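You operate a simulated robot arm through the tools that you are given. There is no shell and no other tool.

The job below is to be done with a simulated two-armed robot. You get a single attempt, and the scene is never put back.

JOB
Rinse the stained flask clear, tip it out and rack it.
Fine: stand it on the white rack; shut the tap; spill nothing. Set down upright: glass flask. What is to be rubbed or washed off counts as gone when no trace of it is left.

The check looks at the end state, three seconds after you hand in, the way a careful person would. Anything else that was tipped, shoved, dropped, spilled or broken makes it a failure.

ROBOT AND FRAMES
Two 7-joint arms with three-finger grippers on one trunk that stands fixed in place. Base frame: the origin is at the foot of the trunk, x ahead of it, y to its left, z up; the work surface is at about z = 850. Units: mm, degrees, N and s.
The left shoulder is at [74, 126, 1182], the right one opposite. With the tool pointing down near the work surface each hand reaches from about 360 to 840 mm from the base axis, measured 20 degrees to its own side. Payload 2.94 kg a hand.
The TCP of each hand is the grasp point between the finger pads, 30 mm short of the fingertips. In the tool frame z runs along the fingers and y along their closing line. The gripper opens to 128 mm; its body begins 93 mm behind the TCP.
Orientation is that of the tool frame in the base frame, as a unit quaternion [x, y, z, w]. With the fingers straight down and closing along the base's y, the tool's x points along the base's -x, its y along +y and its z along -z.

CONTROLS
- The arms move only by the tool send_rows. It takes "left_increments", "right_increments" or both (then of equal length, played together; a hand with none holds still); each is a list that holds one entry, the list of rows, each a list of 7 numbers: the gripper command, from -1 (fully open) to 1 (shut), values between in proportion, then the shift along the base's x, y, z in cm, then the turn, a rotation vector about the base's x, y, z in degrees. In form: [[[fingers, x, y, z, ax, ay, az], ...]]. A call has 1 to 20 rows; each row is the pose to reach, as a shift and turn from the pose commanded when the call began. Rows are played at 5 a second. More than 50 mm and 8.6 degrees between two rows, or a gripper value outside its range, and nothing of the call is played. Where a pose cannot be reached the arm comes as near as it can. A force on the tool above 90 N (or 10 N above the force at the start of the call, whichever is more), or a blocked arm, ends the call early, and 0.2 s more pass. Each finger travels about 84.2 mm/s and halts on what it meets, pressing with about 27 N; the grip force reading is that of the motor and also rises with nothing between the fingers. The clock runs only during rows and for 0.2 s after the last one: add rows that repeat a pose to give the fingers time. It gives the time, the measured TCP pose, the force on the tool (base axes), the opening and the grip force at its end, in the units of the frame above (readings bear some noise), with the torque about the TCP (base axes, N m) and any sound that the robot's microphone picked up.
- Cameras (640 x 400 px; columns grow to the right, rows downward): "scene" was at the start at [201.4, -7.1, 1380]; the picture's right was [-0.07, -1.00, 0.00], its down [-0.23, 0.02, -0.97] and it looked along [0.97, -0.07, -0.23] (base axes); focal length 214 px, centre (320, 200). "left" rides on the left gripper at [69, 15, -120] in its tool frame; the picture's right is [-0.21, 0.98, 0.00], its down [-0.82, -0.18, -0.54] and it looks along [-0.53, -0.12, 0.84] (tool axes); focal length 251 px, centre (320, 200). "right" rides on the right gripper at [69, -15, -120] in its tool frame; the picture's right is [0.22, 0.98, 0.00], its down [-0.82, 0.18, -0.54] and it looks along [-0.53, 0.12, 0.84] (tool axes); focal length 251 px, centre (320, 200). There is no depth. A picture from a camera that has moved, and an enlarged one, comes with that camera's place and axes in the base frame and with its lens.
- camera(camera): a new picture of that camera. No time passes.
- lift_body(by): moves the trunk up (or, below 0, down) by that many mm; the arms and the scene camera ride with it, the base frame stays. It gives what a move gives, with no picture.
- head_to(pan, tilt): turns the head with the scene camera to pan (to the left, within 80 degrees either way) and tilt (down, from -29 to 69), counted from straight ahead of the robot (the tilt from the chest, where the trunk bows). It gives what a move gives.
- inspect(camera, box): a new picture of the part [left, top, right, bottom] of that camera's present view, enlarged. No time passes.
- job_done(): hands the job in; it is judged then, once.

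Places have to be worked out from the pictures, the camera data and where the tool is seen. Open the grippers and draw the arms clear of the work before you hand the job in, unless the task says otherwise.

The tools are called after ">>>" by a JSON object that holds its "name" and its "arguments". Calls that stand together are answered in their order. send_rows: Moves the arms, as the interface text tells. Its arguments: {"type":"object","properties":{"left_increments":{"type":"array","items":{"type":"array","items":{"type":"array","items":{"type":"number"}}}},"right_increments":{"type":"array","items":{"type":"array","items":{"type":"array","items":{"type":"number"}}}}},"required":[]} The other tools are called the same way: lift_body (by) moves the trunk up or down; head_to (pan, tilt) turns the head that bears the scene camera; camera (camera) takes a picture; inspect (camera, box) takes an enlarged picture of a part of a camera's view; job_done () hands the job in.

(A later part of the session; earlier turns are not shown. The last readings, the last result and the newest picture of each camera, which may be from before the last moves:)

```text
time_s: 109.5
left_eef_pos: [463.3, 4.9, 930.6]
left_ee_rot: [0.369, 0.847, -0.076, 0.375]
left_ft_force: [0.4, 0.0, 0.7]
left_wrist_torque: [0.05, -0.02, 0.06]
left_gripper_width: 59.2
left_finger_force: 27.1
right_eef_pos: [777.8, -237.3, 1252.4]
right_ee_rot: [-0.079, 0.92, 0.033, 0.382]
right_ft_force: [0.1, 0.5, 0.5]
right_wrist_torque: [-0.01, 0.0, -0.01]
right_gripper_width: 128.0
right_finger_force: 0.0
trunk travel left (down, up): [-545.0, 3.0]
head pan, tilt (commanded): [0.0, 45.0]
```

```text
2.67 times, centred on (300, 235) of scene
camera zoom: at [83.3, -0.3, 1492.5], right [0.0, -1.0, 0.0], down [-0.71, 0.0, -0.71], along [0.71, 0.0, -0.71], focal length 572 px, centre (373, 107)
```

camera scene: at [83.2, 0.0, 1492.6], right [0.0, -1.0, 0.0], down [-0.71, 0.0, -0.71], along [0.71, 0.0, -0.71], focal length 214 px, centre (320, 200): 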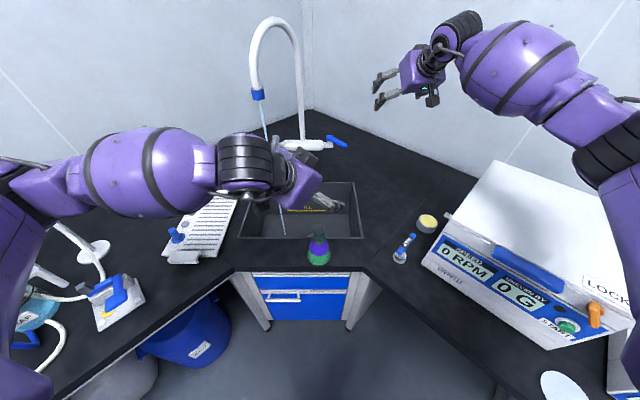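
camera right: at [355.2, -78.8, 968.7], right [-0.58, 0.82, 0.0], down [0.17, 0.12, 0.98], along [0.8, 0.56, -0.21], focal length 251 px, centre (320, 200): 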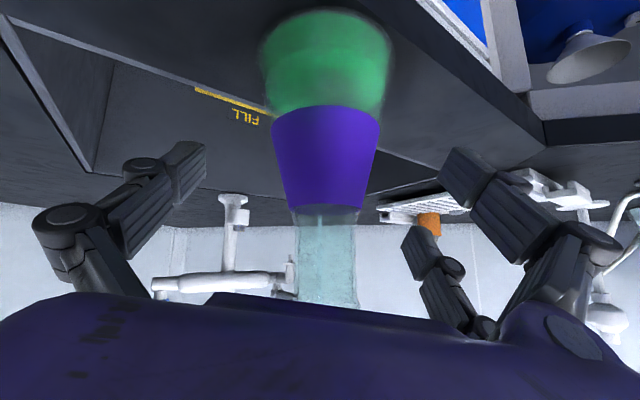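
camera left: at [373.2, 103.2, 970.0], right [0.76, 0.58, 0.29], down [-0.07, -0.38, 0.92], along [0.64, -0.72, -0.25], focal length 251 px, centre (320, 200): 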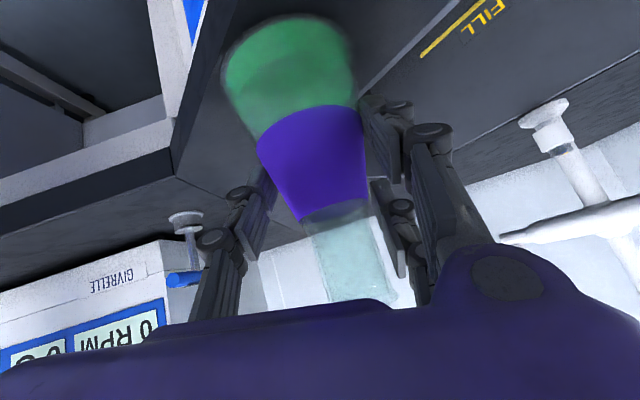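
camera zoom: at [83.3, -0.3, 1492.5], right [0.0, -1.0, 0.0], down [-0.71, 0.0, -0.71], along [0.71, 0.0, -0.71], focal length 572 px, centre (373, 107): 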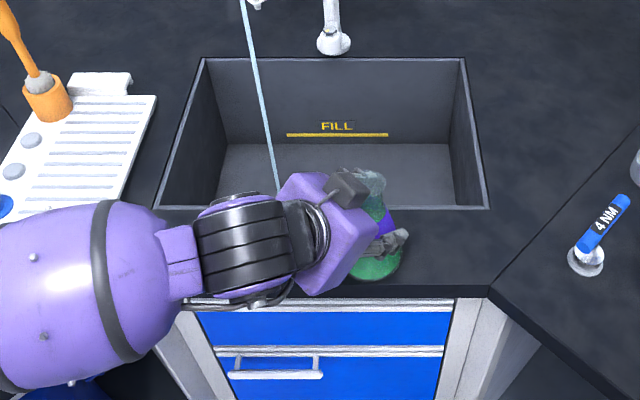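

Firm grip at the same width as before. I'll lift the flask and check that it hangs straight and how heavy it is.

>>> {"name": "send_rows", "arguments": {"left_increments": [[[0.8, 0, 0, 1, 0, 0, 0], [0.8, 0, 0, 3, 0, 0, 0], [0.8, 0, 0, 6, 0, 0, 0], [0.8, 0, 0, 9, 0, 0, 0], [0.8, 0, 0, 12, 0, 0, 0], [0.8, 0, 0, 15, 0, 0, 0], [0.8, 0, 0, 18, 0, 0, 0], [0.8, 0, 0, 18, 0, 0, 0]]]}}

>>> {"name": "camera", "arguments": {"camera": "left"}}

>>> {"name": "camera", "arguments": {"camera": "scene"}}

```text
time_s: 111.2
left_eef_pos: [466.9, 4.2, 1109.9]
left_ee_rot: [0.368, 0.847, -0.076, 0.375]
left_ft_force: [0.4, 0.4, -2.2]
left_wrist_torque: [-0.01, -0.01, 0.01]
left_gripper_width: 58.7
left_finger_force: 26.7
right_eef_pos: [777.6, -237.7, 1251.8]
right_ee_rot: [-0.08, 0.92, 0.033, 0.382]
right_ft_force: [0.3, 0.0, 0.0]
right_wrist_torque: [0.04, -0.02, 0.02]
right_gripper_width: 127.7
right_finger_force: 0.0
trunk travel left (down, up): [-545.0, 3.0]
head pan, tilt (commanded): [0.0, 45.0]
```

```text
taken
camera left: at [374.3, 102.3, 1150.3], right [0.76, 0.58, 0.29], down [-0.07, -0.38, 0.92], along [0.64, -0.72, -0.25], focal length 251 px, centre (320, 200)
```

left: 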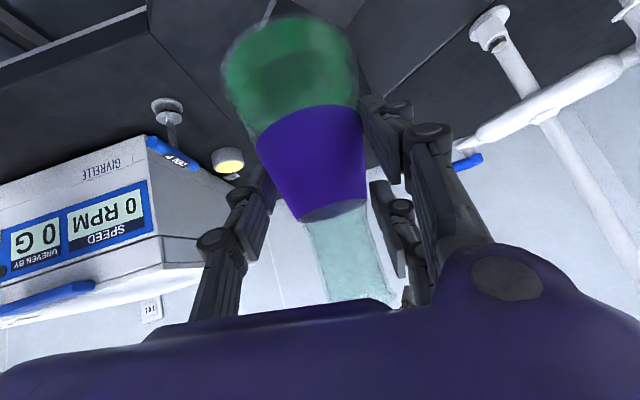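

```text
taken
camera scene: at [83.8, -0.1, 1492.4], right [0.0, -1.0, 0.0], down [-0.71, 0.0, -0.71], along [0.71, 0.0, -0.71], focal length 214 px, centre (320, 200)
```

scene: 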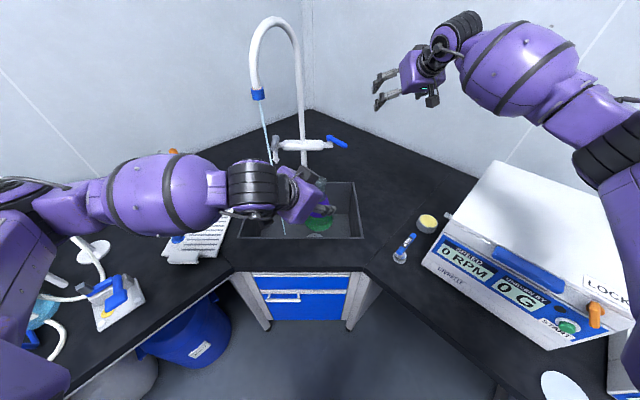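

The flask is held straight and weighs 2.2 N. I'll carry it over the sink, stopping about 60 mm short of the stream.

>>> {"name": "send_rows", "arguments": {"left_increments": [[[0.8, 2.6, 2.4, 0, 0, 0, 0], [0.8, 5.2, 4.7, 0, 0, 0, 0], [0.8, 7.8, 7.1, 0, 0, 0, 0], [0.8, 10.4, 9.4, 0, 0, 0, 0], [0.8, 13.0, 11.8, 0, 0, 0, 0], [0.8, 15.6, 14.2, 0, 0, 0, 0], [0.8, 17.8, 16.5, 0, 0, 0, 0], [0.8, 17.8, 16.5, 0, 0, 0, 0]]]}}

>>> {"name": "camera", "arguments": {"camera": "scene"}}

>>> {"name": "camera", "arguments": {"camera": "left"}}

>>> {"name": "camera", "arguments": {"camera": "right"}}

```text
time_s: 113.0
left_eef_pos: [641.9, 170.2, 1107.7]
left_ee_rot: [0.369, 0.847, -0.076, 0.375]
left_ft_force: [0.7, -0.4, -2.0]
left_wrist_torque: [-0.04, 0.02, 0.0]
left_gripper_width: 58.5
left_finger_force: 27.2
right_eef_pos: [777.4, -237.0, 1253.7]
right_ee_rot: [-0.08, 0.92, 0.033, 0.381]
right_ft_force: [-0.7, -0.4, -0.3]
right_wrist_torque: [0.02, -0.01, 0.02]
right_gripper_width: 128.0
right_finger_force: 0.0
trunk travel left (down, up): [-545.0, 3.0]
head pan, tilt (commanded): [0.0, 45.0]
```

```text
taken
camera scene: at [83.2, -0.2, 1492.5], right [0.0, -1.0, 0.0], down [-0.71, 0.0, -0.71], along [0.71, 0.0, -0.71], focal length 214 px, centre (320, 200)
```

scene: 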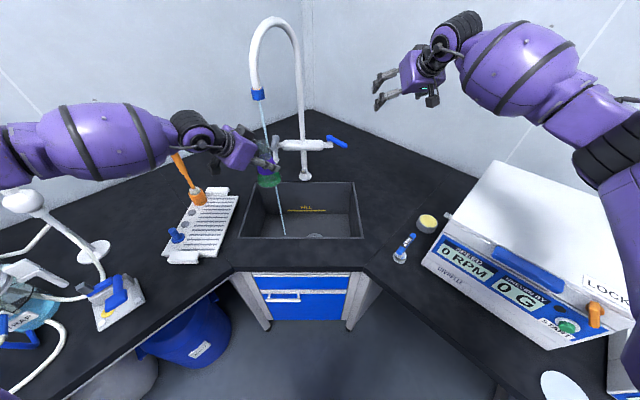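

```text
taken
camera left: at [551.4, 268.5, 1147.8], right [0.76, 0.58, 0.29], down [-0.07, -0.38, 0.92], along [0.64, -0.72, -0.25], focal length 251 px, centre (320, 200)
```

left: 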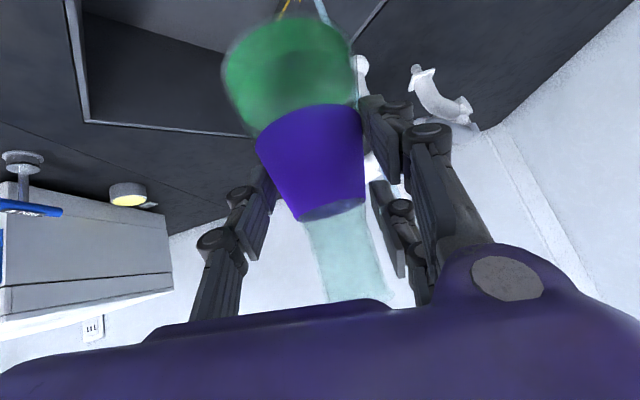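

```text
taken
camera right: at [648.6, -275.4, 1288.7], right [-0.32, 0.94, -0.15], down [0.16, 0.21, 0.96], along [0.93, 0.28, -0.22], focal length 251 px, centre (320, 200)
```

right: 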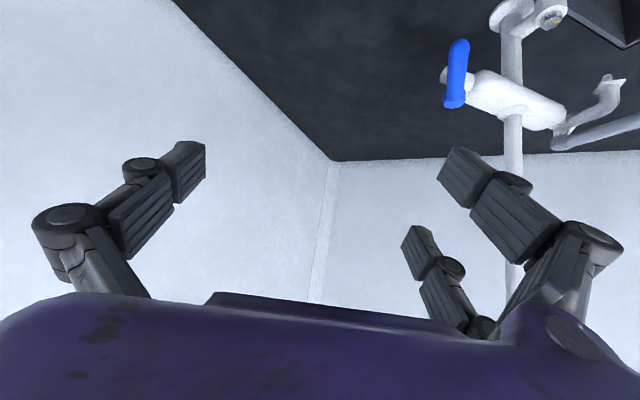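

Close to the stream now. I'll zoom in to see the flask mouth relative to it before sliding under.

>>> {"name": "inspect", "arguments": {"camera": "scene", "box": [220, 80, 320, 250]}}

```text
2.35 times, centred on (270, 165) of scene
camera zoom: at [83.2, -0.2, 1492.5], right [0.0, -1.0, 0.0], down [-0.71, 0.0, -0.71], along [0.71, 0.0, -0.71], focal length 505 px, centre (438, 282)
```

zoom: 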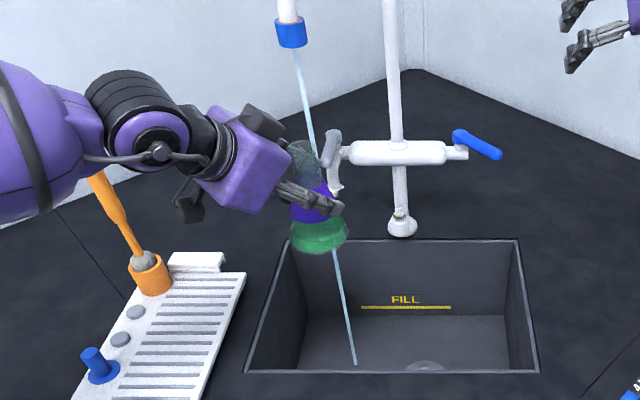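

Combining views, the stream is at about (709, 171.5). I'll slide the flask under it and watch whether water enters the mouth.

>>> {"name": "send_rows", "arguments": {"left_increments": [[[0.8, 2.2, 0.1, 0, 0, 0, 0], [0.8, 4.4, 0.2, 0, 0, 0, 0], [0.8, 6.6, 0.25, 0, 0, 0, 0], [0.8, 6.6, 0.25, 0, 0, 0, 0]]]}}

>>> {"name": "inspect", "arguments": {"camera": "scene", "box": [220, 80, 320, 250]}}

>>> {"name": "camera", "arguments": {"camera": "left"}}

```text
time_s: 114.0
left_eef_pos: [706.1, 163.1, 1106.0]
left_ee_rot: [0.365, 0.844, -0.079, 0.384]
left_ft_force: [-0.4, -0.4, -2.7]
left_wrist_torque: [0.02, -0.01, 0.02]
left_gripper_width: 57.7
left_finger_force: 26.8
left hand out of reach, approached as far as the arm can: row 2, 3
right_eef_pos: [777.2, -238.6, 1252.3]
right_ee_rot: [-0.079, 0.921, 0.032, 0.381]
right_ft_force: [-0.5, -0.5, -0.3]
right_wrist_torque: [0.01, 0.05, 0.02]
right_gripper_width: 127.9
right_finger_force: 0.0
trunk travel left (down, up): [-545.0, 3.0]
head pan, tilt (commanded): [0.0, 45.0]
```

```text
2.35 times, centred on (270, 165) of scene
camera zoom: at [83.2, -1.3, 1492.5], right [0.0, -1.0, 0.0], down [-0.71, 0.0, -0.71], along [0.71, 0.0, -0.71], focal length 505 px, centre (438, 282)
```

zoom: 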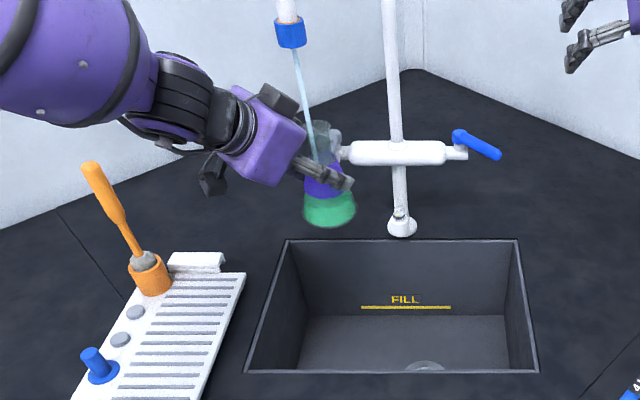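

```text
taken
camera left: at [612.9, 262.6, 1142.3], right [0.75, 0.58, 0.3], down [-0.08, -0.36, 0.93], along [0.65, -0.72, -0.23], focal length 251 px, centre (320, 200)
```

left: 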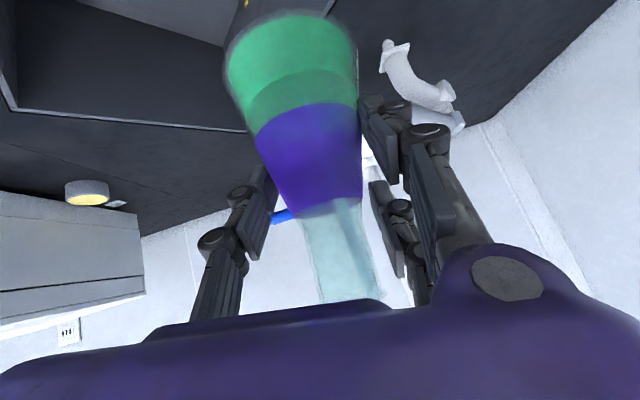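

Water is now entering the flask's neck and no stream continues below. I'll hold for a second and watch the weight and the stains.

>>> {"name": "send_rows", "arguments": {"left_increments": [[[0.8, 0, 0, 0, 0, 0, 0], [0.8, 0, 0, 0, 0, 0, 0], [0.8, 0, 0, 0, 0, 0, 0], [0.8, 0, 0, 0, 0, 0, 0], [0.8, 0, 0, 0, 0, 0, 0]]]}}

>>> {"name": "inspect", "arguments": {"camera": "scene", "box": [240, 80, 310, 200]}}

>>> {"name": "camera", "arguments": {"camera": "left"}}

```text
time_s: 115.2
left_eef_pos: [704.5, 164.2, 1105.2]
left_ee_rot: [0.365, 0.845, -0.078, 0.384]
left_ft_force: [0.3, 0.2, -2.9]
left_wrist_torque: [0.04, 0.04, 0.0]
left_gripper_width: 57.4
left_finger_force: 27.1
right_eef_pos: [778.0, -238.6, 1251.4]
right_ee_rot: [-0.079, 0.921, 0.033, 0.381]
right_ft_force: [0.4, 0.5, -0.6]
right_wrist_torque: [-0.02, 0.03, -0.01]
right_gripper_width: 128.0
right_finger_force: 0.1
trunk travel left (down, up): [-545.0, 3.0]
head pan, tilt (commanded): [0.0, 45.0]
```

```text
3.33 times, centred on (275, 140) of scene
camera zoom: at [83.8, -0.4, 1492.5], right [0.0, -1.0, 0.0], down [-0.71, 0.0, -0.71], along [0.71, 0.0, -0.71], focal length 715 px, centre (470, 400)
```

zoom: 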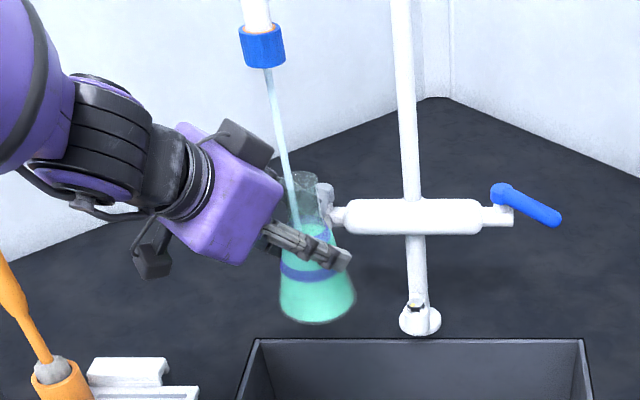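

```text
taken
camera left: at [613.0, 263.3, 1141.2], right [0.75, 0.59, 0.3], down [-0.08, -0.36, 0.93], along [0.65, -0.72, -0.23], focal length 251 px, centre (320, 200)
```

left: 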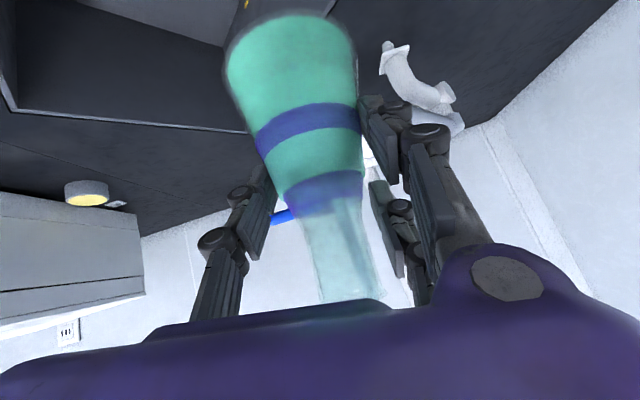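

It's working: the purple band is washing away where the water reaches, and the weight is rising. I'll hold another couple of seconds.

>>> {"name": "send_rows", "arguments": {"left_increments": [[[0.8, 0.2, 0.3, 0, 0, 0, 0], [0.8, 0.2, 0.3, 0, 0, 0, 0], [0.8, 0.2, 0.3, 0, 0, 0, 0], [0.8, 0.2, 0.3, 0, 0, 0, 0], [0.8, 0.2, 0.3, 0, 0, 0, 0], [0.8, 0.2, 0.3, 0, 0, 0, 0], [0.8, 0.2, 0.3, 0, 0, 0, 0]]]}}

>>> {"name": "inspect", "arguments": {"camera": "scene", "box": [240, 80, 310, 200]}}

>>> {"name": "camera", "arguments": {"camera": "left"}}

```text
time_s: 116.8
left_eef_pos: [711.3, 175.4, 1108.4]
left_ee_rot: [0.369, 0.847, -0.076, 0.375]
left_ft_force: [-0.2, -0.8, -4.2]
left_wrist_torque: [-0.02, 0.02, 0.02]
left_gripper_width: 55.4
left_finger_force: 27.5
right_eef_pos: [778.1, -237.6, 1251.4]
right_ee_rot: [-0.08, 0.92, 0.033, 0.381]
right_ft_force: [-1.3, 0.2, 0.6]
right_wrist_torque: [0.05, -0.01, -0.03]
right_gripper_width: 128.1
right_finger_force: 0.1
trunk travel left (down, up): [-545.0, 3.0]
head pan, tilt (commanded): [0.0, 45.0]
```

```text
3.33 times, centred on (275, 140) of scene
camera zoom: at [83.8, -0.2, 1492.5], right [0.0, -1.0, 0.0], down [-0.71, 0.0, -0.71], along [0.71, 0.0, -0.71], focal length 715 px, centre (470, 400)
```

zoom: 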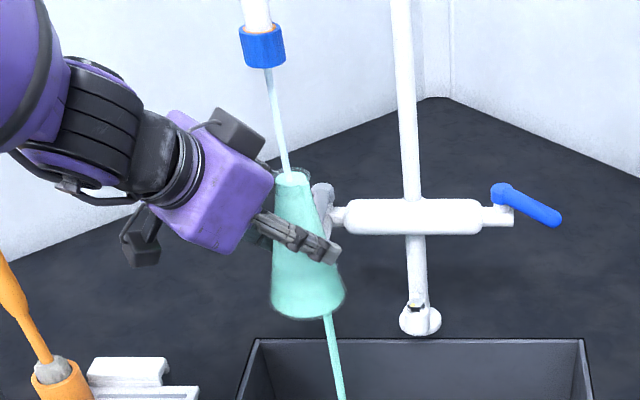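

```text
taken
camera left: at [619.9, 272.7, 1148.5], right [0.76, 0.58, 0.29], down [-0.07, -0.38, 0.92], along [0.64, -0.72, -0.25], focal length 251 px, centre (320, 200)
```

left: 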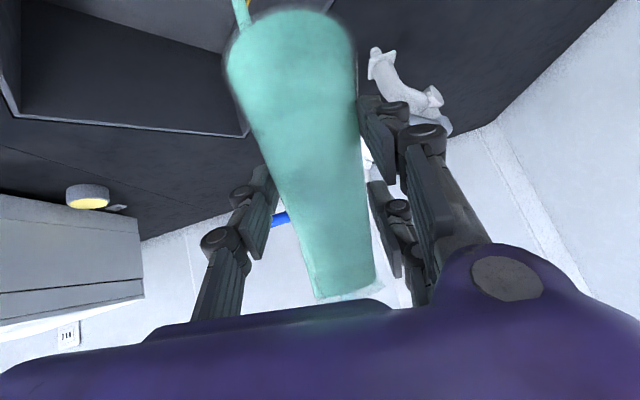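

The flask is full to the brim and overflowing into the sink, and the purple is gone. The gripper width is slowly shrinking, so the full flask may be creeping down in the fingers. I'll move it out of the stream over the sink centre and start tipping it out.

>>> {"name": "send_rows", "arguments": {"left_increments": [[[0.9, -0.3, -3.5, 0, 0, 0, 0], [0.9, -0.7, -7, 0, 0, 0, 0], [0.9, -1.1, -10.5, 0, 0, 0, 0], [0.9, -1.1, -10.5, 0, 5.3, -4.6, -2.9], [0.9, -1.1, -10.5, 0, 10.5, -9.3, -5.8], [0.9, -1.1, -10.5, 0, 15.8, -13.9, -8.7], [0.9, -1.1, -10.5, 0, 21.1, -18.6, -11.6], [0.9, -1.1, -10.5, 0, 26.4, -23.2, -14.5], [0.9, -1.1, -10.5, 0, 31.7, -27.9, -17.4], [0.9, -1.1, -10.5, 0, 36.9, -32.5, -20.3]]]}}

>>> {"name": "camera", "arguments": {"camera": "scene"}}

>>> {"name": "inspect", "arguments": {"camera": "scene", "box": [220, 100, 380, 250]}}

>>> {"name": "camera", "arguments": {"camera": "left"}}

```text
time_s: 119.0
left_eef_pos: [700.6, 70.5, 1109.7]
left_ee_rot: [0.613, 0.615, 0.232, 0.439]
left_ft_force: [-0.2, -0.2, -2.8]
left_wrist_torque: [-0.06, 0.15, 0.0]
left_gripper_width: 53.5
left_finger_force: 26.3
right_eef_pos: [778.9, -236.3, 1251.8]
right_ee_rot: [-0.08, 0.92, 0.032, 0.381]
right_ft_force: [-0.5, 0.8, 0.7]
right_wrist_torque: [-0.03, 0.03, -0.05]
right_gripper_width: 128.0
right_finger_force: 0.0
trunk travel left (down, up): [-545.0, 3.0]
head pan, tilt (commanded): [0.0, 45.0]
```

```text
taken
camera scene: at [84.3, 1.2, 1492.3], right [0.0, -1.0, 0.0], down [-0.71, 0.0, -0.71], along [0.71, 0.0, -0.71], focal length 214 px, centre (320, 200)
```

scene: 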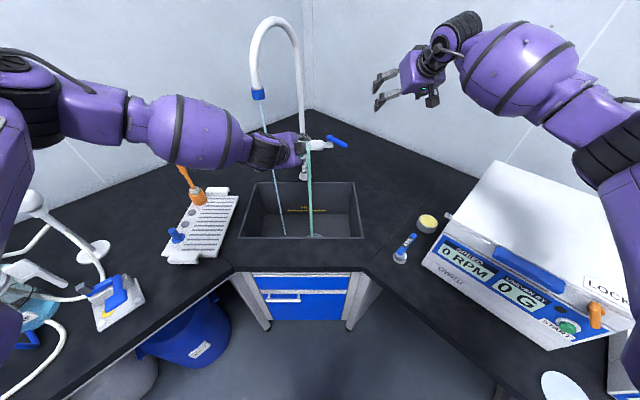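

```text
2.67 times, centred on (300, 175) of scene
camera zoom: at [84.3, 1.2, 1492.3], right [0.0, -1.0, 0.0], down [-0.71, 0.0, -0.71], along [0.71, 0.0, -0.71], focal length 572 px, centre (373, 267)
```

zoom: 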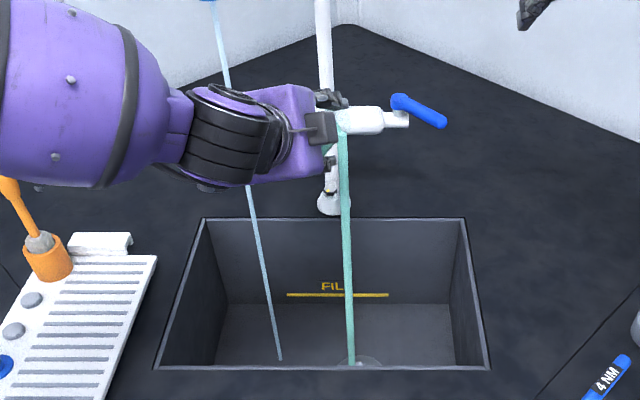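

```text
taken
camera left: at [618.9, 169.2, 1164.6], right [0.51, -0.07, 0.86], down [-0.66, -0.68, 0.34], along [0.56, -0.73, -0.39], focal length 251 px, centre (320, 200)
```

left: 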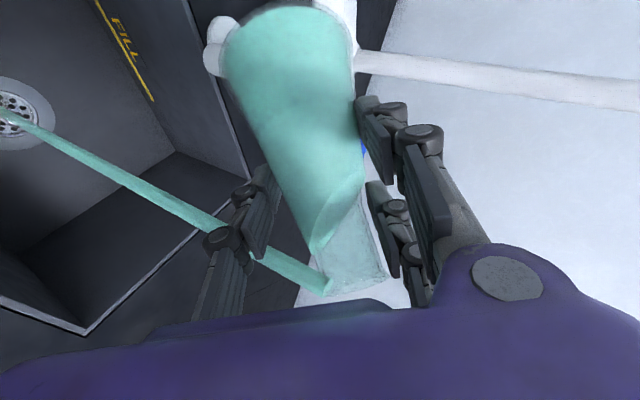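

It's pouring cleanly down into the sink, near the drain. I'll continue the tilt to empty it completely.

>>> {"name": "send_rows", "arguments": {"left_increments": [[[0.9, 0, 0, 0, 5.3, -4.65, -2.9], [0.9, 0, 0, 0, 10.6, -9.3, -5.8], [0.9, 0, 0, 0, 15.8, -13.9, -8.7], [0.9, 0, 0, 0, 21.1, -18.6, -11.6], [0.9, 0, 0, 0, 26.4, -23.2, -14.5], [0.9, 0, 0, 0, 31.7, -27.9, -17.4], [0.9, 0, 0, 0, 36.9, -32.5, -20.3], [0.9, 0, 0, 0, 42.2, -37.2, -23.2]]]}}

>>> {"name": "camera", "arguments": {"camera": "left"}}

>>> {"name": "inspect", "arguments": {"camera": "scene", "box": [220, 100, 380, 250]}}

```text
time_s: 120.8
left_eef_pos: [656.0, 21.8, 1323.8]
left_ee_rot: [0.739, 0.336, 0.436, 0.388]
left_ft_force: [3.8, -3.9, 19.7]
left_wrist_torque: [0.6, 1.66, 0.13]
left_gripper_width: 30.9
left_finger_force: 26.7
left hand out of reach, approached as far as the arm can: row 1, 2, 3, 4, 5, 6, 7, 8
right_eef_pos: [780.0, -239.3, 1254.3]
right_ee_rot: [-0.08, 0.92, 0.035, 0.383]
right_ft_force: [1.4, -0.2, -3.2]
right_wrist_torque: [0.03, -0.14, 0.04]
right_gripper_width: 127.7
right_finger_force: 0.0
trunk travel left (down, up): [-545.0, 3.0]
head pan, tilt (commanded): [0.0, 45.0]
```

```text
taken
camera left: at [576.8, 106.3, 1401.1], right [0.07, -0.64, 0.77], down [-0.84, -0.45, -0.3], along [0.53, -0.62, -0.57], focal length 251 px, centre (320, 200)
```

left: 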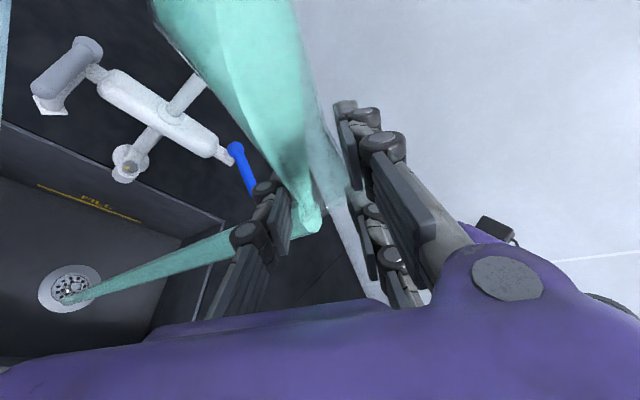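

```text
2.67 times, centred on (300, 175) of scene
camera zoom: at [84.0, -5.2, 1493.6], right [0.0, -1.0, 0.0], down [-0.71, 0.0, -0.71], along [0.71, 0.0, -0.71], focal length 572 px, centre (373, 267)
```

zoom: 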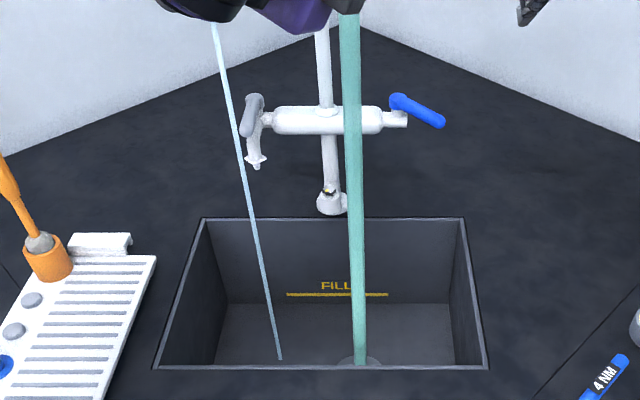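

All those rows were out of reach and the arm swung up to (656, 22, 1324). The grip has narrowed to 31 mm, so the flask has slid to its neck, and there is an unexpected 20 N upward force. I must look before moving.

>>> {"name": "head_to", "arguments": {"pan": 0, "tilt": 20}}

>>> {"name": "camera", "arguments": {"camera": "scene"}}

>>> {"name": "camera", "arguments": {"camera": "right"}}

```text
time_s: 121.7
left_eef_pos: [656.1, 38.5, 1300.6]
left_ee_rot: [0.744, 0.351, 0.421, 0.382]
left_ft_force: [0.8, 0.3, -2.5]
left_wrist_torque: [-0.12, 0.11, -0.07]
left_gripper_width: 29.1
left_finger_force: 27.5
right_eef_pos: [780.0, -233.3, 1252.7]
right_ee_rot: [-0.081, 0.921, 0.032, 0.381]
right_ft_force: [1.0, 0.2, 0.1]
right_wrist_torque: [-0.07, 0.02, -0.07]
right_gripper_width: 128.0
right_finger_force: 0.0
trunk travel left (down, up): [-545.0, 3.0]
head pan, tilt (commanded): [0.0, 20.0]
```

```text
taken
camera scene: at [97.4, 4.3, 1531.0], right [0.0, -1.0, 0.0], down [-0.34, 0.0, -0.94], along [0.94, 0.0, -0.34], focal length 214 px, centre (320, 200)
```

scene: 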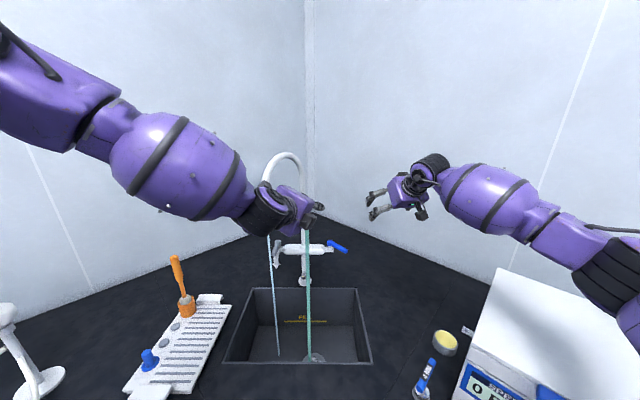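

```text
taken
camera right: at [650.7, -271.0, 1288.6], right [-0.32, 0.94, -0.15], down [0.17, 0.21, 0.96], along [0.93, 0.28, -0.22], focal length 251 px, centre (320, 200)
```

right: 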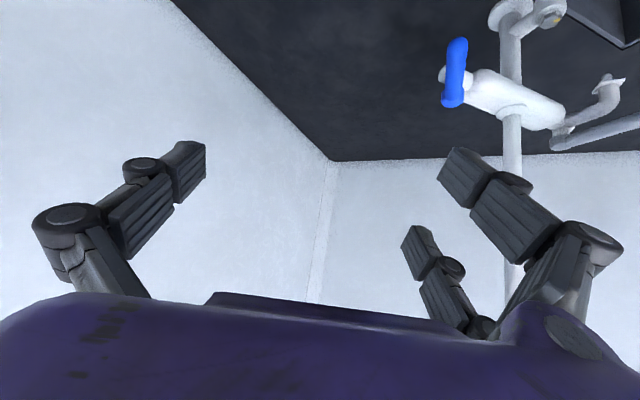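

The reading was mostly dynamic; the force is back to −2.5 N, so the flask is still held, now by its neck, and still draining into the sink. I'll look at it in the left wrist camera.

>>> {"name": "camera", "arguments": {"camera": "left"}}

>>> {"name": "inspect", "arguments": {"camera": "scene", "box": [240, 140, 380, 290]}}

```text
taken
camera left: at [579.4, 123.4, 1380.3], right [0.11, -0.63, 0.77], down [-0.85, -0.46, -0.26], along [0.52, -0.62, -0.59], focal length 251 px, centre (320, 200)
```

left: 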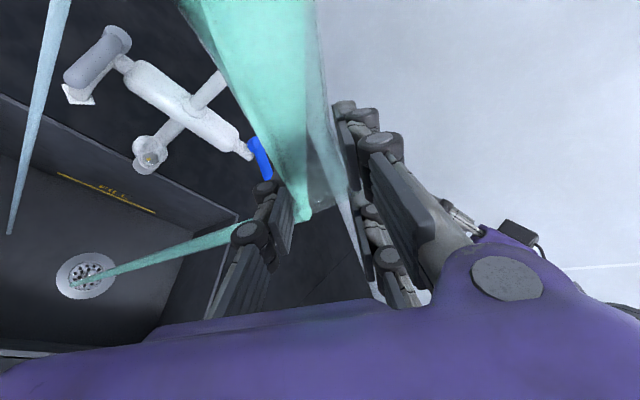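

```text
2.67 times, centred on (310, 215) of scene
camera zoom: at [97.4, 4.3, 1531.0], right [0.0, -1.0, 0.0], down [-0.34, 0.0, -0.94], along [0.94, 0.0, -0.34], focal length 572 px, centre (347, 160)
```

zoom: 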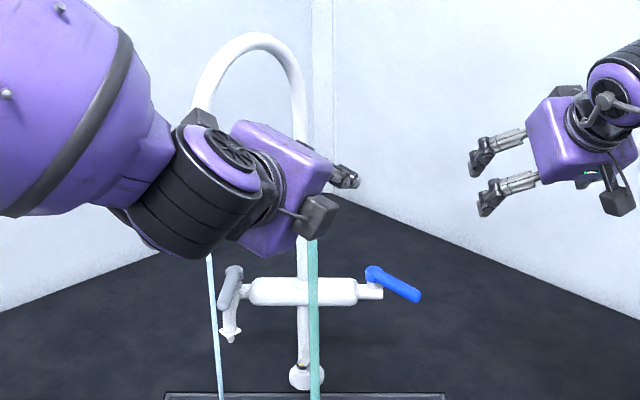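

The flask now hangs by its neck near the fingertips, roughly horizontal with the mouth toward the sink. The rolled wrist is near a joint limit, but I can tip further by pitching the hand upward. I'll do that in small steps, shifting slightly away from the gooseneck.

>>> {"name": "send_rows", "arguments": {"left_increments": [[[0.9, -0.6, 0, 0, -1.5, -4.9, 0], [0.9, -1.2, 0, 0, -3.0, -9.8, 0], [0.9, -1.8, 0, 0, -4.5, -14.7, 0], [0.9, -2.4, 0, 0, -6.0, -19.5, 0]]]}}

>>> {"name": "camera", "arguments": {"camera": "left"}}

>>> {"name": "camera", "arguments": {"camera": "scene"}}

```text
time_s: 122.7
left_eef_pos: [649.7, 29.0, 1316.8]
left_ee_rot: [0.73, 0.335, 0.444, 0.397]
left_ft_force: [0.1, 0.4, -1.5]
left_wrist_torque: [-0.08, 0.09, 0.0]
left_gripper_width: 28.9
left_finger_force: 27.0
left hand out of reach, approached as far as the arm can: row 1, 2, 3, 4
right_eef_pos: [778.0, -237.6, 1252.9]
right_ee_rot: [-0.08, 0.92, 0.033, 0.382]
right_ft_force: [-0.1, 0.9, 0.2]
right_wrist_torque: [-0.01, 0.02, 0.0]
right_gripper_width: 128.2
right_finger_force: 0.1
trunk travel left (down, up): [-545.0, 3.0]
head pan, tilt (commanded): [0.0, 20.0]
```

```text
taken
camera left: at [567.9, 114.3, 1391.4], right [0.05, -0.63, 0.78], down [-0.83, -0.46, -0.31], along [0.55, -0.63, -0.55], focal length 251 px, centre (320, 200)
```

left: 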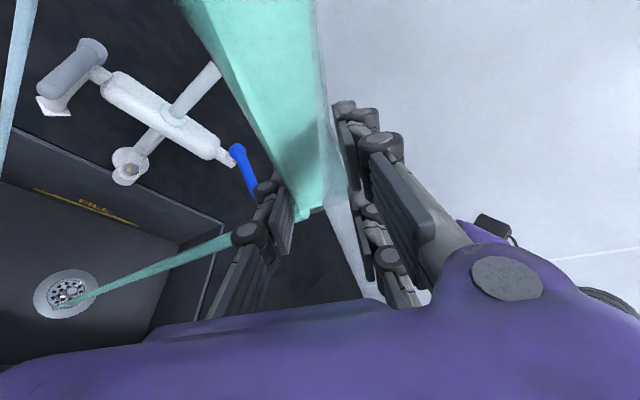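

```text
taken
camera scene: at [95.1, 0.7, 1531.2], right [0.0, -1.0, 0.0], down [-0.34, 0.0, -0.94], along [0.94, 0.0, -0.34], focal length 214 px, centre (320, 200)
```

scene: 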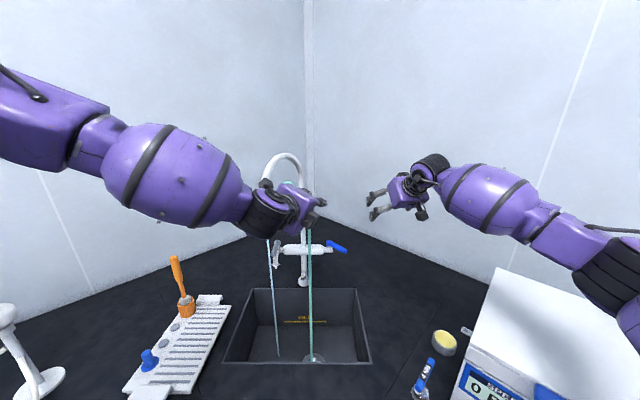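

Still out of reach, but the flask keeps draining into the sink. Before choosing another way to tip it, I'll inspect how the neck sits in the fingers.

>>> {"name": "inspect", "arguments": {"camera": "left", "box": [180, 0, 460, 320]}}

>>> {"name": "inspect", "arguments": {"camera": "scene", "box": [240, 140, 380, 290]}}

```text
1.25 times, centred on (320, 160) of left
camera zoom: at [567.9, 114.3, 1391.4], right [0.05, -0.63, 0.78], down [-0.83, -0.46, -0.31], along [0.55, -0.63, -0.55], focal length 314 px, centre (320, 250)
```

zoom: 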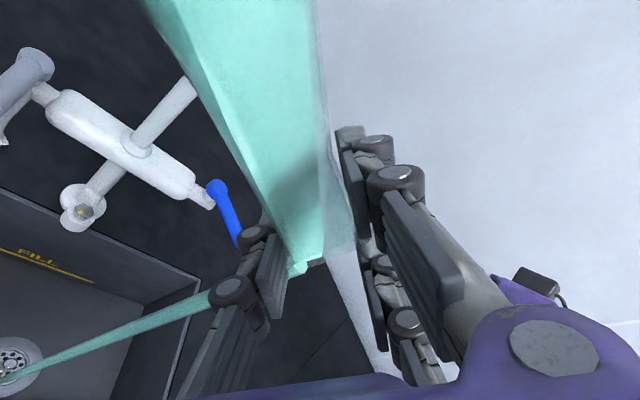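

```text
2.67 times, centred on (310, 215) of scene
camera zoom: at [95.1, 0.7, 1531.2], right [0.0, -1.0, 0.0], down [-0.34, 0.0, -0.94], along [0.94, 0.0, -0.34], focal length 572 px, centre (347, 160)
```

zoom: 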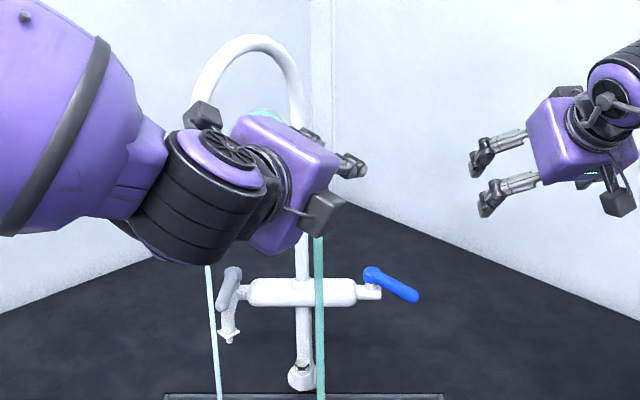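

The neck is held between the thumb and finger pads with the mouth right at the grasp point, still draining. I'll hold still for two seconds to let more water out.

>>> {"name": "send_rows", "arguments": {"left_increments": [[[0.9, 0, 0, 0, 0, 0, 0], [0.9, 0, 0, 0, 0, 0, 0], [0.9, 0, 0, 0, 0, 0, 0], [0.9, 0, 0, 0, 0, 0, 0], [0.9, 0, 0, 0, 0, 0, 0], [0.9, 0, 0, 0, 0, 0, 0], [0.9, 0, 0, 0, 0, 0, 0], [0.9, 0, 0, 0, 0, 0, 0], [0.9, 0, 0, 0, 0, 0, 0], [0.9, 0, 0, 0, 0, 0, 0]]]}}

>>> {"name": "inspect", "arguments": {"camera": "left", "box": [0, 0, 460, 320]}}

```text
time_s: 124.9
left_eef_pos: [649.1, 28.7, 1316.4]
left_ee_rot: [0.731, 0.335, 0.443, 0.397]
left_ft_force: [-0.6, -0.3, -0.7]
left_wrist_torque: [-0.08, 0.1, -0.02]
left_gripper_width: 29.0
left_finger_force: 27.2
right_eef_pos: [778.2, -237.7, 1251.0]
right_ee_rot: [-0.079, 0.92, 0.033, 0.381]
right_ft_force: [-0.1, 0.7, 0.2]
right_wrist_torque: [-0.01, 0.0, 0.01]
right_gripper_width: 127.8
right_finger_force: 0.0
trunk travel left (down, up): [-545.0, 3.0]
head pan, tilt (commanded): [0.0, 20.0]
```

```text
1.25 times, centred on (230, 160) of left
camera zoom: at [568.1, 113.4, 1391.3], right [0.05, -0.63, 0.77], down [-0.83, -0.46, -0.31], along [0.55, -0.63, -0.55], focal length 314 px, centre (432, 250)
```

zoom: 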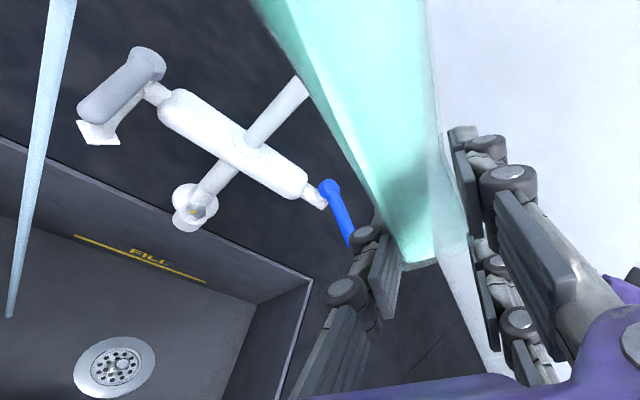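

The flow has stopped with some green water left, since the tilt was only about 95°. Rolling the other way should allow a much steeper tilt. First I'll roll the flask back towards upright, over the sink and clear of the gooseneck.

>>> {"name": "send_rows", "arguments": {"left_increments": [[[0.9, 0, 0.3, -0.3, -7.5, 2.31, 2.38], [0.9, 0, 0.6, -0.6, -15, 4.63, 4.76], [0.9, 0, 0.9, -0.9, -22.5, 6.94, 7.14], [0.9, 0, 1.2, -1.2, -30, 9.26, 9.52], [0.9, 0, 1.5, -1.5, -37.5, 11.57, 11.9], [0.9, 0, 1.8, -1.8, -45, 13.9, 14.3], [0.9, 0, 2.1, -2.1, -52.5, 16.2, 16.7], [0.9, 0, 2.4, -2.4, -60, 18.5, 19.0], [0.9, 0, 2.7, -2.7, -67.5, 20.8, 21.4], [0.9, 0, 3.0, -3.0, -75, 23.1, 23.8], [0.9, 0, 3.3, -3.3, -82.5, 25.5, 26.2], [0.9, 0, 3.6, -3.6, -90, 27.8, 28.6], [0.9, 0, 3.9, -3.9, -97.5, 30.1, 30.9], [0.9, 0, 4.2, -4.2, -105, 32.4, 33.3]]]}}

>>> {"name": "camera", "arguments": {"camera": "left"}}

>>> {"name": "camera", "arguments": {"camera": "scene"}}

```text
time_s: 127.9
left_eef_pos: [651.0, 72.0, 1275.8]
left_ee_rot: [0.111, 0.795, -0.097, 0.588]
left_ft_force: [0.2, 1.3, -1.7]
left_wrist_torque: [0.02, 0.02, -0.02]
left_gripper_width: 29.2
left_finger_force: 26.7
right_eef_pos: [777.6, -237.7, 1252.9]
right_ee_rot: [-0.079, 0.92, 0.033, 0.382]
right_ft_force: [-0.1, -0.4, 1.1]
right_wrist_torque: [0.01, 0.01, 0.01]
right_gripper_width: 127.9
right_finger_force: 0.1
trunk travel left (down, up): [-545.0, 3.0]
head pan, tilt (commanded): [0.0, 20.0]
```

```text
taken
camera left: at [525.2, 124.7, 1243.9], right [0.34, 0.92, 0.18], down [-0.31, -0.07, 0.95], along [0.89, -0.38, 0.26], focal length 251 px, centre (320, 200)
```

left: 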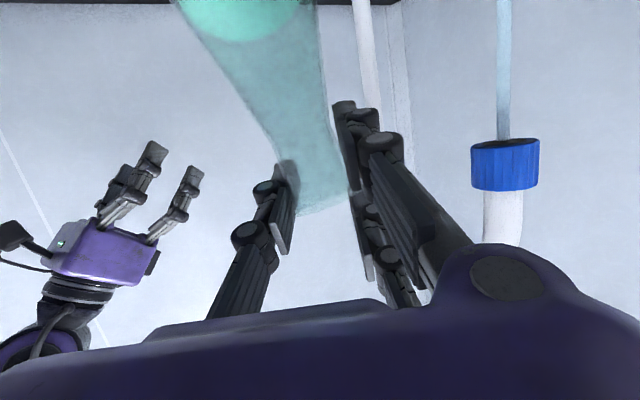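

```text
taken
camera scene: at [95.4, 0.0, 1531.2], right [0.0, -1.0, 0.0], down [-0.34, 0.0, -0.94], along [0.94, 0.0, -0.34], focal length 214 px, centre (320, 200)
```

scene: 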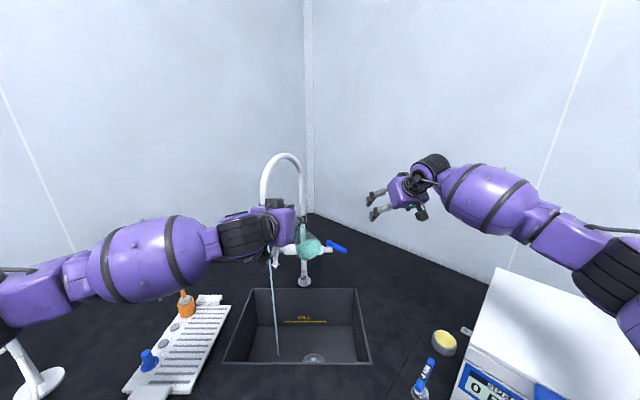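

The flask is nearly upright again with a little green water in it; the neck grip is steady at 29 mm. I'll now roll the other way in moderate steps and check reach.

>>> {"name": "send_rows", "arguments": {"left_increments": [[[0.9, 0, 0.2, 0, -7.5, 2.34, 2.37], [0.9, 0, 0.4, 0, -15, 4.68, 4.74], [0.9, 0, 0.6, 0, -22.5, 7.0, 7.1], [0.9, 0, 0.8, 0, -30, 9.4, 9.5], [0.9, 0, 1.0, 0, -37.5, 11.7, 11.9], [0.9, 0, 1.2, 0, -45, 14.0, 14.2], [0.9, 0, 1.4, 0, -52.5, 16.4, 16.6], [0.9, 0, 1.6, 0, -60, 18.7, 19.0]]]}}

>>> {"name": "camera", "arguments": {"camera": "left"}}

>>> {"name": "camera", "arguments": {"camera": "scene"}}

```text
time_s: 129.7
left_eef_pos: [651.6, 86.9, 1274.7]
left_ee_rot: [-0.338, 0.729, -0.4, 0.442]
left_ft_force: [0.3, -0.3, -1.9]
left_wrist_torque: [0.11, 0.05, 0.03]
left_gripper_width: 29.3
left_finger_force: 26.9
right_eef_pos: [777.3, -237.0, 1252.0]
right_ee_rot: [-0.08, 0.92, 0.033, 0.381]
right_ft_force: [0.0, 0.0, 0.1]
right_wrist_torque: [-0.01, 0.0, 0.03]
right_gripper_width: 128.0
right_finger_force: 0.0
trunk travel left (down, up): [-545.0, 3.0]
head pan, tilt (commanded): [0.0, 20.0]
```

```text
taken
camera left: at [512.2, 70.5, 1269.5], right [-0.06, 0.62, -0.78], down [-0.16, 0.77, 0.62], along [0.99, 0.16, 0.05], focal length 251 px, centre (320, 200)
```

left: 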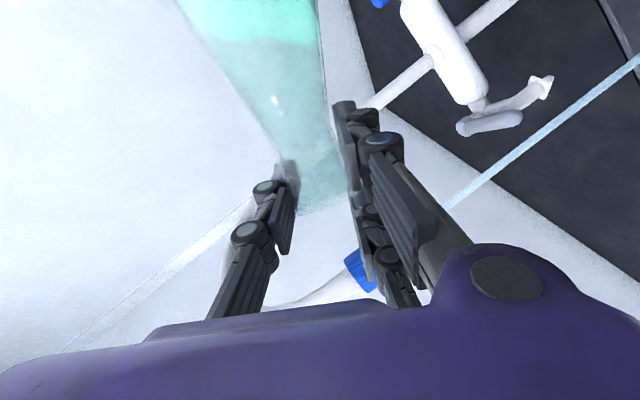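

```text
taken
camera scene: at [95.4, -0.3, 1531.2], right [0.0, -1.0, 0.0], down [-0.34, 0.0, -0.94], along [0.94, 0.0, -0.34], focal length 214 px, centre (320, 200)
```

scene: 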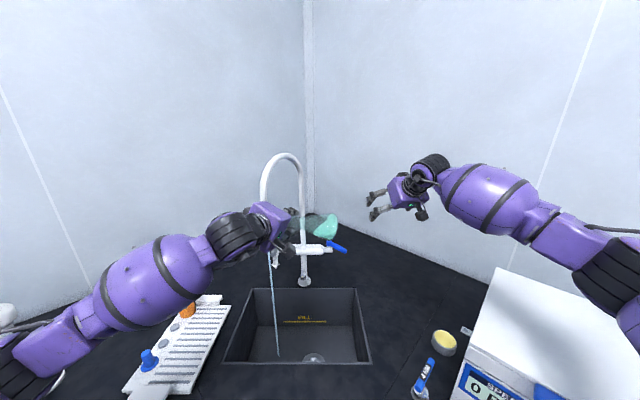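

No reach limit this way. I'll continue rolling until the flask is well past horizontal and empties into the sink.

>>> {"name": "send_rows", "arguments": {"left_increments": [[[0.9, 0, 0, 0, -7.5, 2.34, 2.37], [0.9, 0, 0, 0, -15, 4.68, 4.74], [0.9, 0, 0, 0, -22.5, 7.0, 7.1], [0.9, 0, 0, 0, -30, 9.4, 9.5], [0.9, 0, 0, 0, -37.5, 11.7, 11.9], [0.9, 0, 0, 0, -45, 14.0, 14.2], [0.9, 0, 0, 0, -52.5, 16.4, 16.6], [0.9, 0, 0, 0, -60, 18.7, 19.0], [0.9, 0, 0, 0, -60, 18.7, 19.0]]]}}

>>> {"name": "camera", "arguments": {"camera": "left"}}

>>> {"name": "camera", "arguments": {"camera": "scene"}}

```text
time_s: 131.7
left_eef_pos: [650.8, 87.8, 1275.2]
left_ee_rot: [0.679, -0.43, 0.575, -0.154]
left_ft_force: [-0.2, -0.3, -1.7]
left_wrist_torque: [0.07, 0.06, 0.02]
left_gripper_width: 29.3
left_finger_force: 26.8
right_eef_pos: [777.4, -236.8, 1252.5]
right_ee_rot: [-0.08, 0.92, 0.033, 0.381]
right_ft_force: [-0.7, 0.2, 1.1]
right_wrist_torque: [0.01, -0.02, -0.02]
right_gripper_width: 128.0
right_finger_force: 0.1
trunk travel left (down, up): [-545.0, 3.0]
head pan, tilt (commanded): [0.0, 20.0]
```

```text
taken
camera left: at [532.9, 61.3, 1344.1], right [-0.39, -0.41, -0.83], down [-0.4, 0.88, -0.25], along [0.83, 0.23, -0.51], focal length 251 px, centre (320, 200)
```

left: 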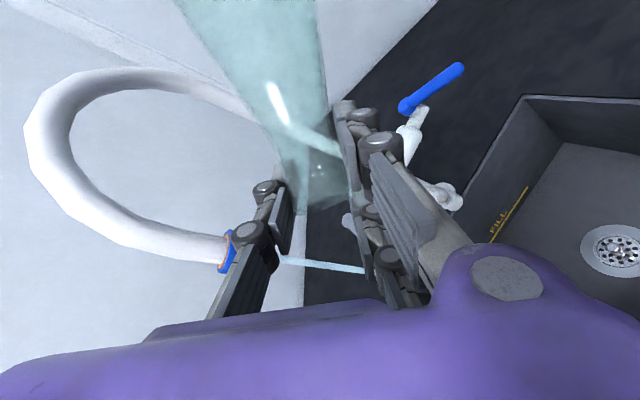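

```text
taken
camera scene: at [95.3, -0.2, 1531.2], right [0.0, -1.0, 0.0], down [-0.34, 0.0, -0.94], along [0.94, 0.0, -0.34], focal length 214 px, centre (320, 200)
```

scene: 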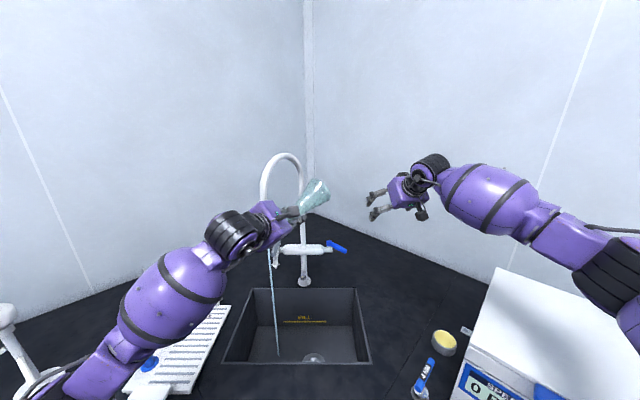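

The flask is tipped well past horizontal and has emptied. I'll zoom in to see whether any stain or coloured liquid remains.

>>> {"name": "inspect", "arguments": {"camera": "scene", "box": [260, 160, 360, 240]}}

>>> {"name": "inspect", "arguments": {"camera": "left", "box": [160, 0, 380, 230]}}

>>> {"name": "inspect", "arguments": {"camera": "scene", "box": [200, 270, 400, 380]}}

```text
5.00 times, centred on (310, 200) of scene
camera zoom: at [95.3, -0.2, 1531.2], right [0.0, -1.0, 0.0], down [-0.34, 0.0, -0.94], along [0.94, 0.0, -0.34], focal length 1072 px, centre (370, 200)
```

zoom: 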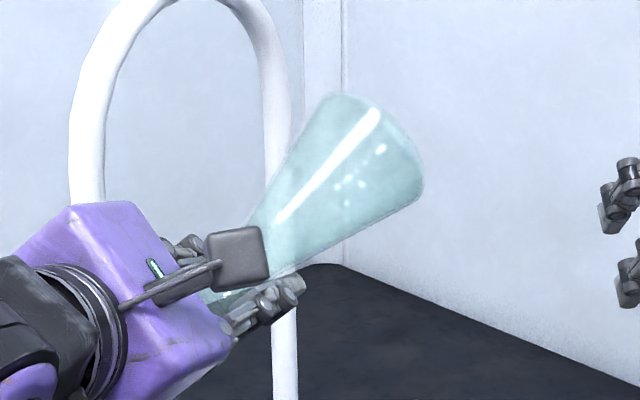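

```text
1.74 times, centred on (270, 115) of left
camera zoom: at [532.9, 61.3, 1344.1], right [-0.39, -0.41, -0.83], down [-0.4, 0.88, -0.25], along [0.83, 0.23, -0.51], focal length 437 px, centre (407, 348)
```

zoom: 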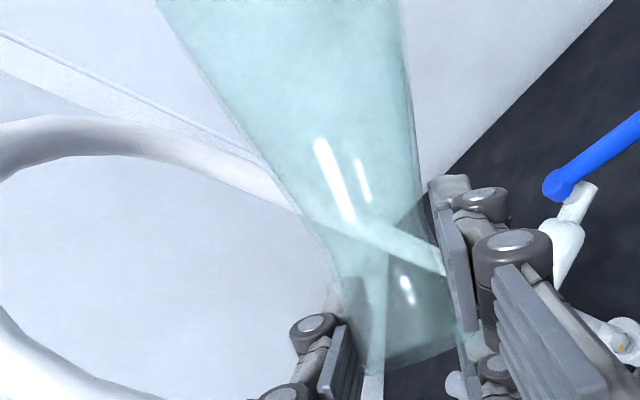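

```text
3.20 times, centred on (300, 325) of scene
camera zoom: at [95.3, -0.2, 1531.2], right [0.0, -1.0, 0.0], down [-0.34, 0.0, -0.94], along [0.94, 0.0, -0.34], focal length 686 px, centre (384, -200)
```

zoom: 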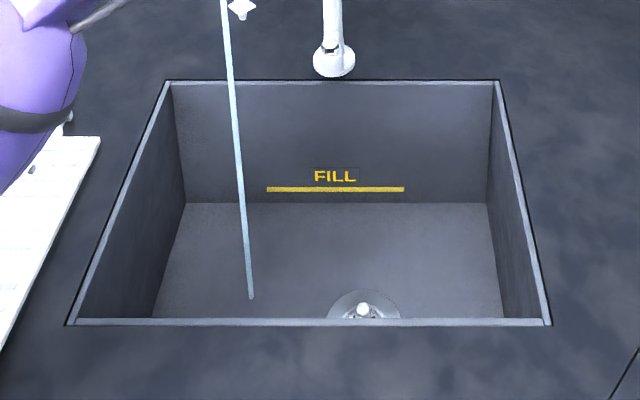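

The glass now looks clear, with clean highlights. The first rinse water was coloured though, so I'll do a second rinse to be sure. I'll roll the flask back upright first, still over the sink.

>>> {"name": "send_rows", "arguments": {"left_increments": [[[0.9, 0, 0, 0, 7.5, -2.34, -2.37], [0.9, 0, 0, 0, 15, -4.68, -4.74], [0.9, 0, 0, 0, 22.5, -7.0, -7.1], [0.9, 0, 0, 0, 30, -9.4, -9.5], [0.9, 0, 0, 0, 37.5, -11.7, -11.9], [0.9, 0, 0, -0.5, 45, -14.0, -14.2], [0.9, 0, 0, -1.0, 52.5, -16.4, -16.6], [0.9, 0, 0, -1.5, 60, -18.7, -19.0], [0.9, 0, 0, -2.0, 67.5, -21.0, -21.3], [0.9, 0, 0, -2.5, 75, -23.4, -23.7], [0.9, 0, 0, -3.0, 82.5, -25.7, -26.1], [0.9, 0, 0, -3.5, 90, -28.1, -28.5], [0.9, 0, 0, -4.0, 97.5, -30.4, -30.8], [0.9, 0, 0, -4.5, 105, -32.8, -33.2], [0.9, 0, 0, -5.0, 112.5, -35.1, -35.6], [0.9, 0, 0, -5.5, 120, -37.4, -37.9], [0.9, 0, 0, -6, 126.8, -39.6, -40.1]]]}}

>>> {"name": "camera", "arguments": {"camera": "left"}}

>>> {"name": "camera", "arguments": {"camera": "scene"}}

```text
time_s: 135.3
left_eef_pos: [651.4, 88.6, 1216.8]
left_ee_rot: [0.162, 0.785, -0.058, 0.594]
left_ft_force: [-0.7, -0.2, -0.7]
left_wrist_torque: [0.01, 0.06, 0.01]
left_gripper_width: 29.1
left_finger_force: 27.2
right_eef_pos: [777.6, -237.1, 1252.3]
right_ee_rot: [-0.08, 0.92, 0.034, 0.381]
right_ft_force: [0.5, 0.4, -0.6]
right_wrist_torque: [0.06, 0.02, 0.01]
right_gripper_width: 128.1
right_finger_force: 0.1
trunk travel left (down, up): [-545.0, 3.0]
head pan, tilt (commanded): [0.0, 20.0]
```

```text
taken
camera left: at [528.6, 149.4, 1186.5], right [0.37, 0.88, 0.3], down [-0.35, -0.17, 0.92], along [0.86, -0.45, 0.25], focal length 251 px, centre (320, 200)
```

left: 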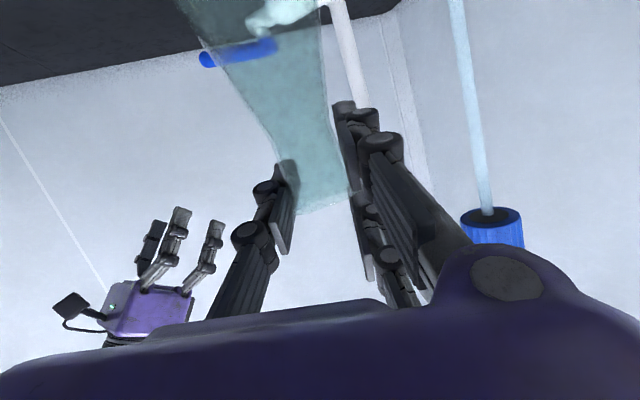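

```text
taken
camera scene: at [95.5, -0.3, 1531.1], right [0.0, -1.0, 0.0], down [-0.34, 0.0, -0.94], along [0.94, 0.0, -0.34], focal length 214 px, centre (320, 200)
```

scene: 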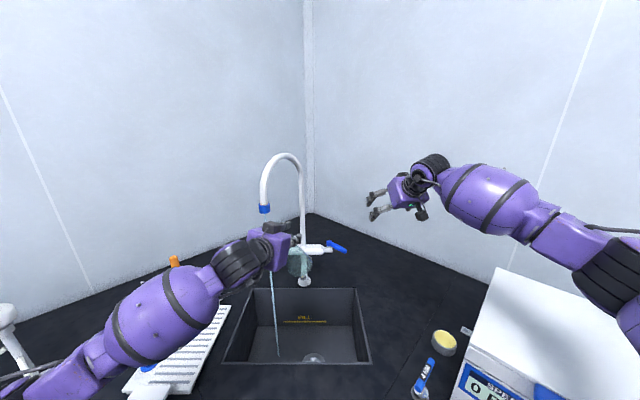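

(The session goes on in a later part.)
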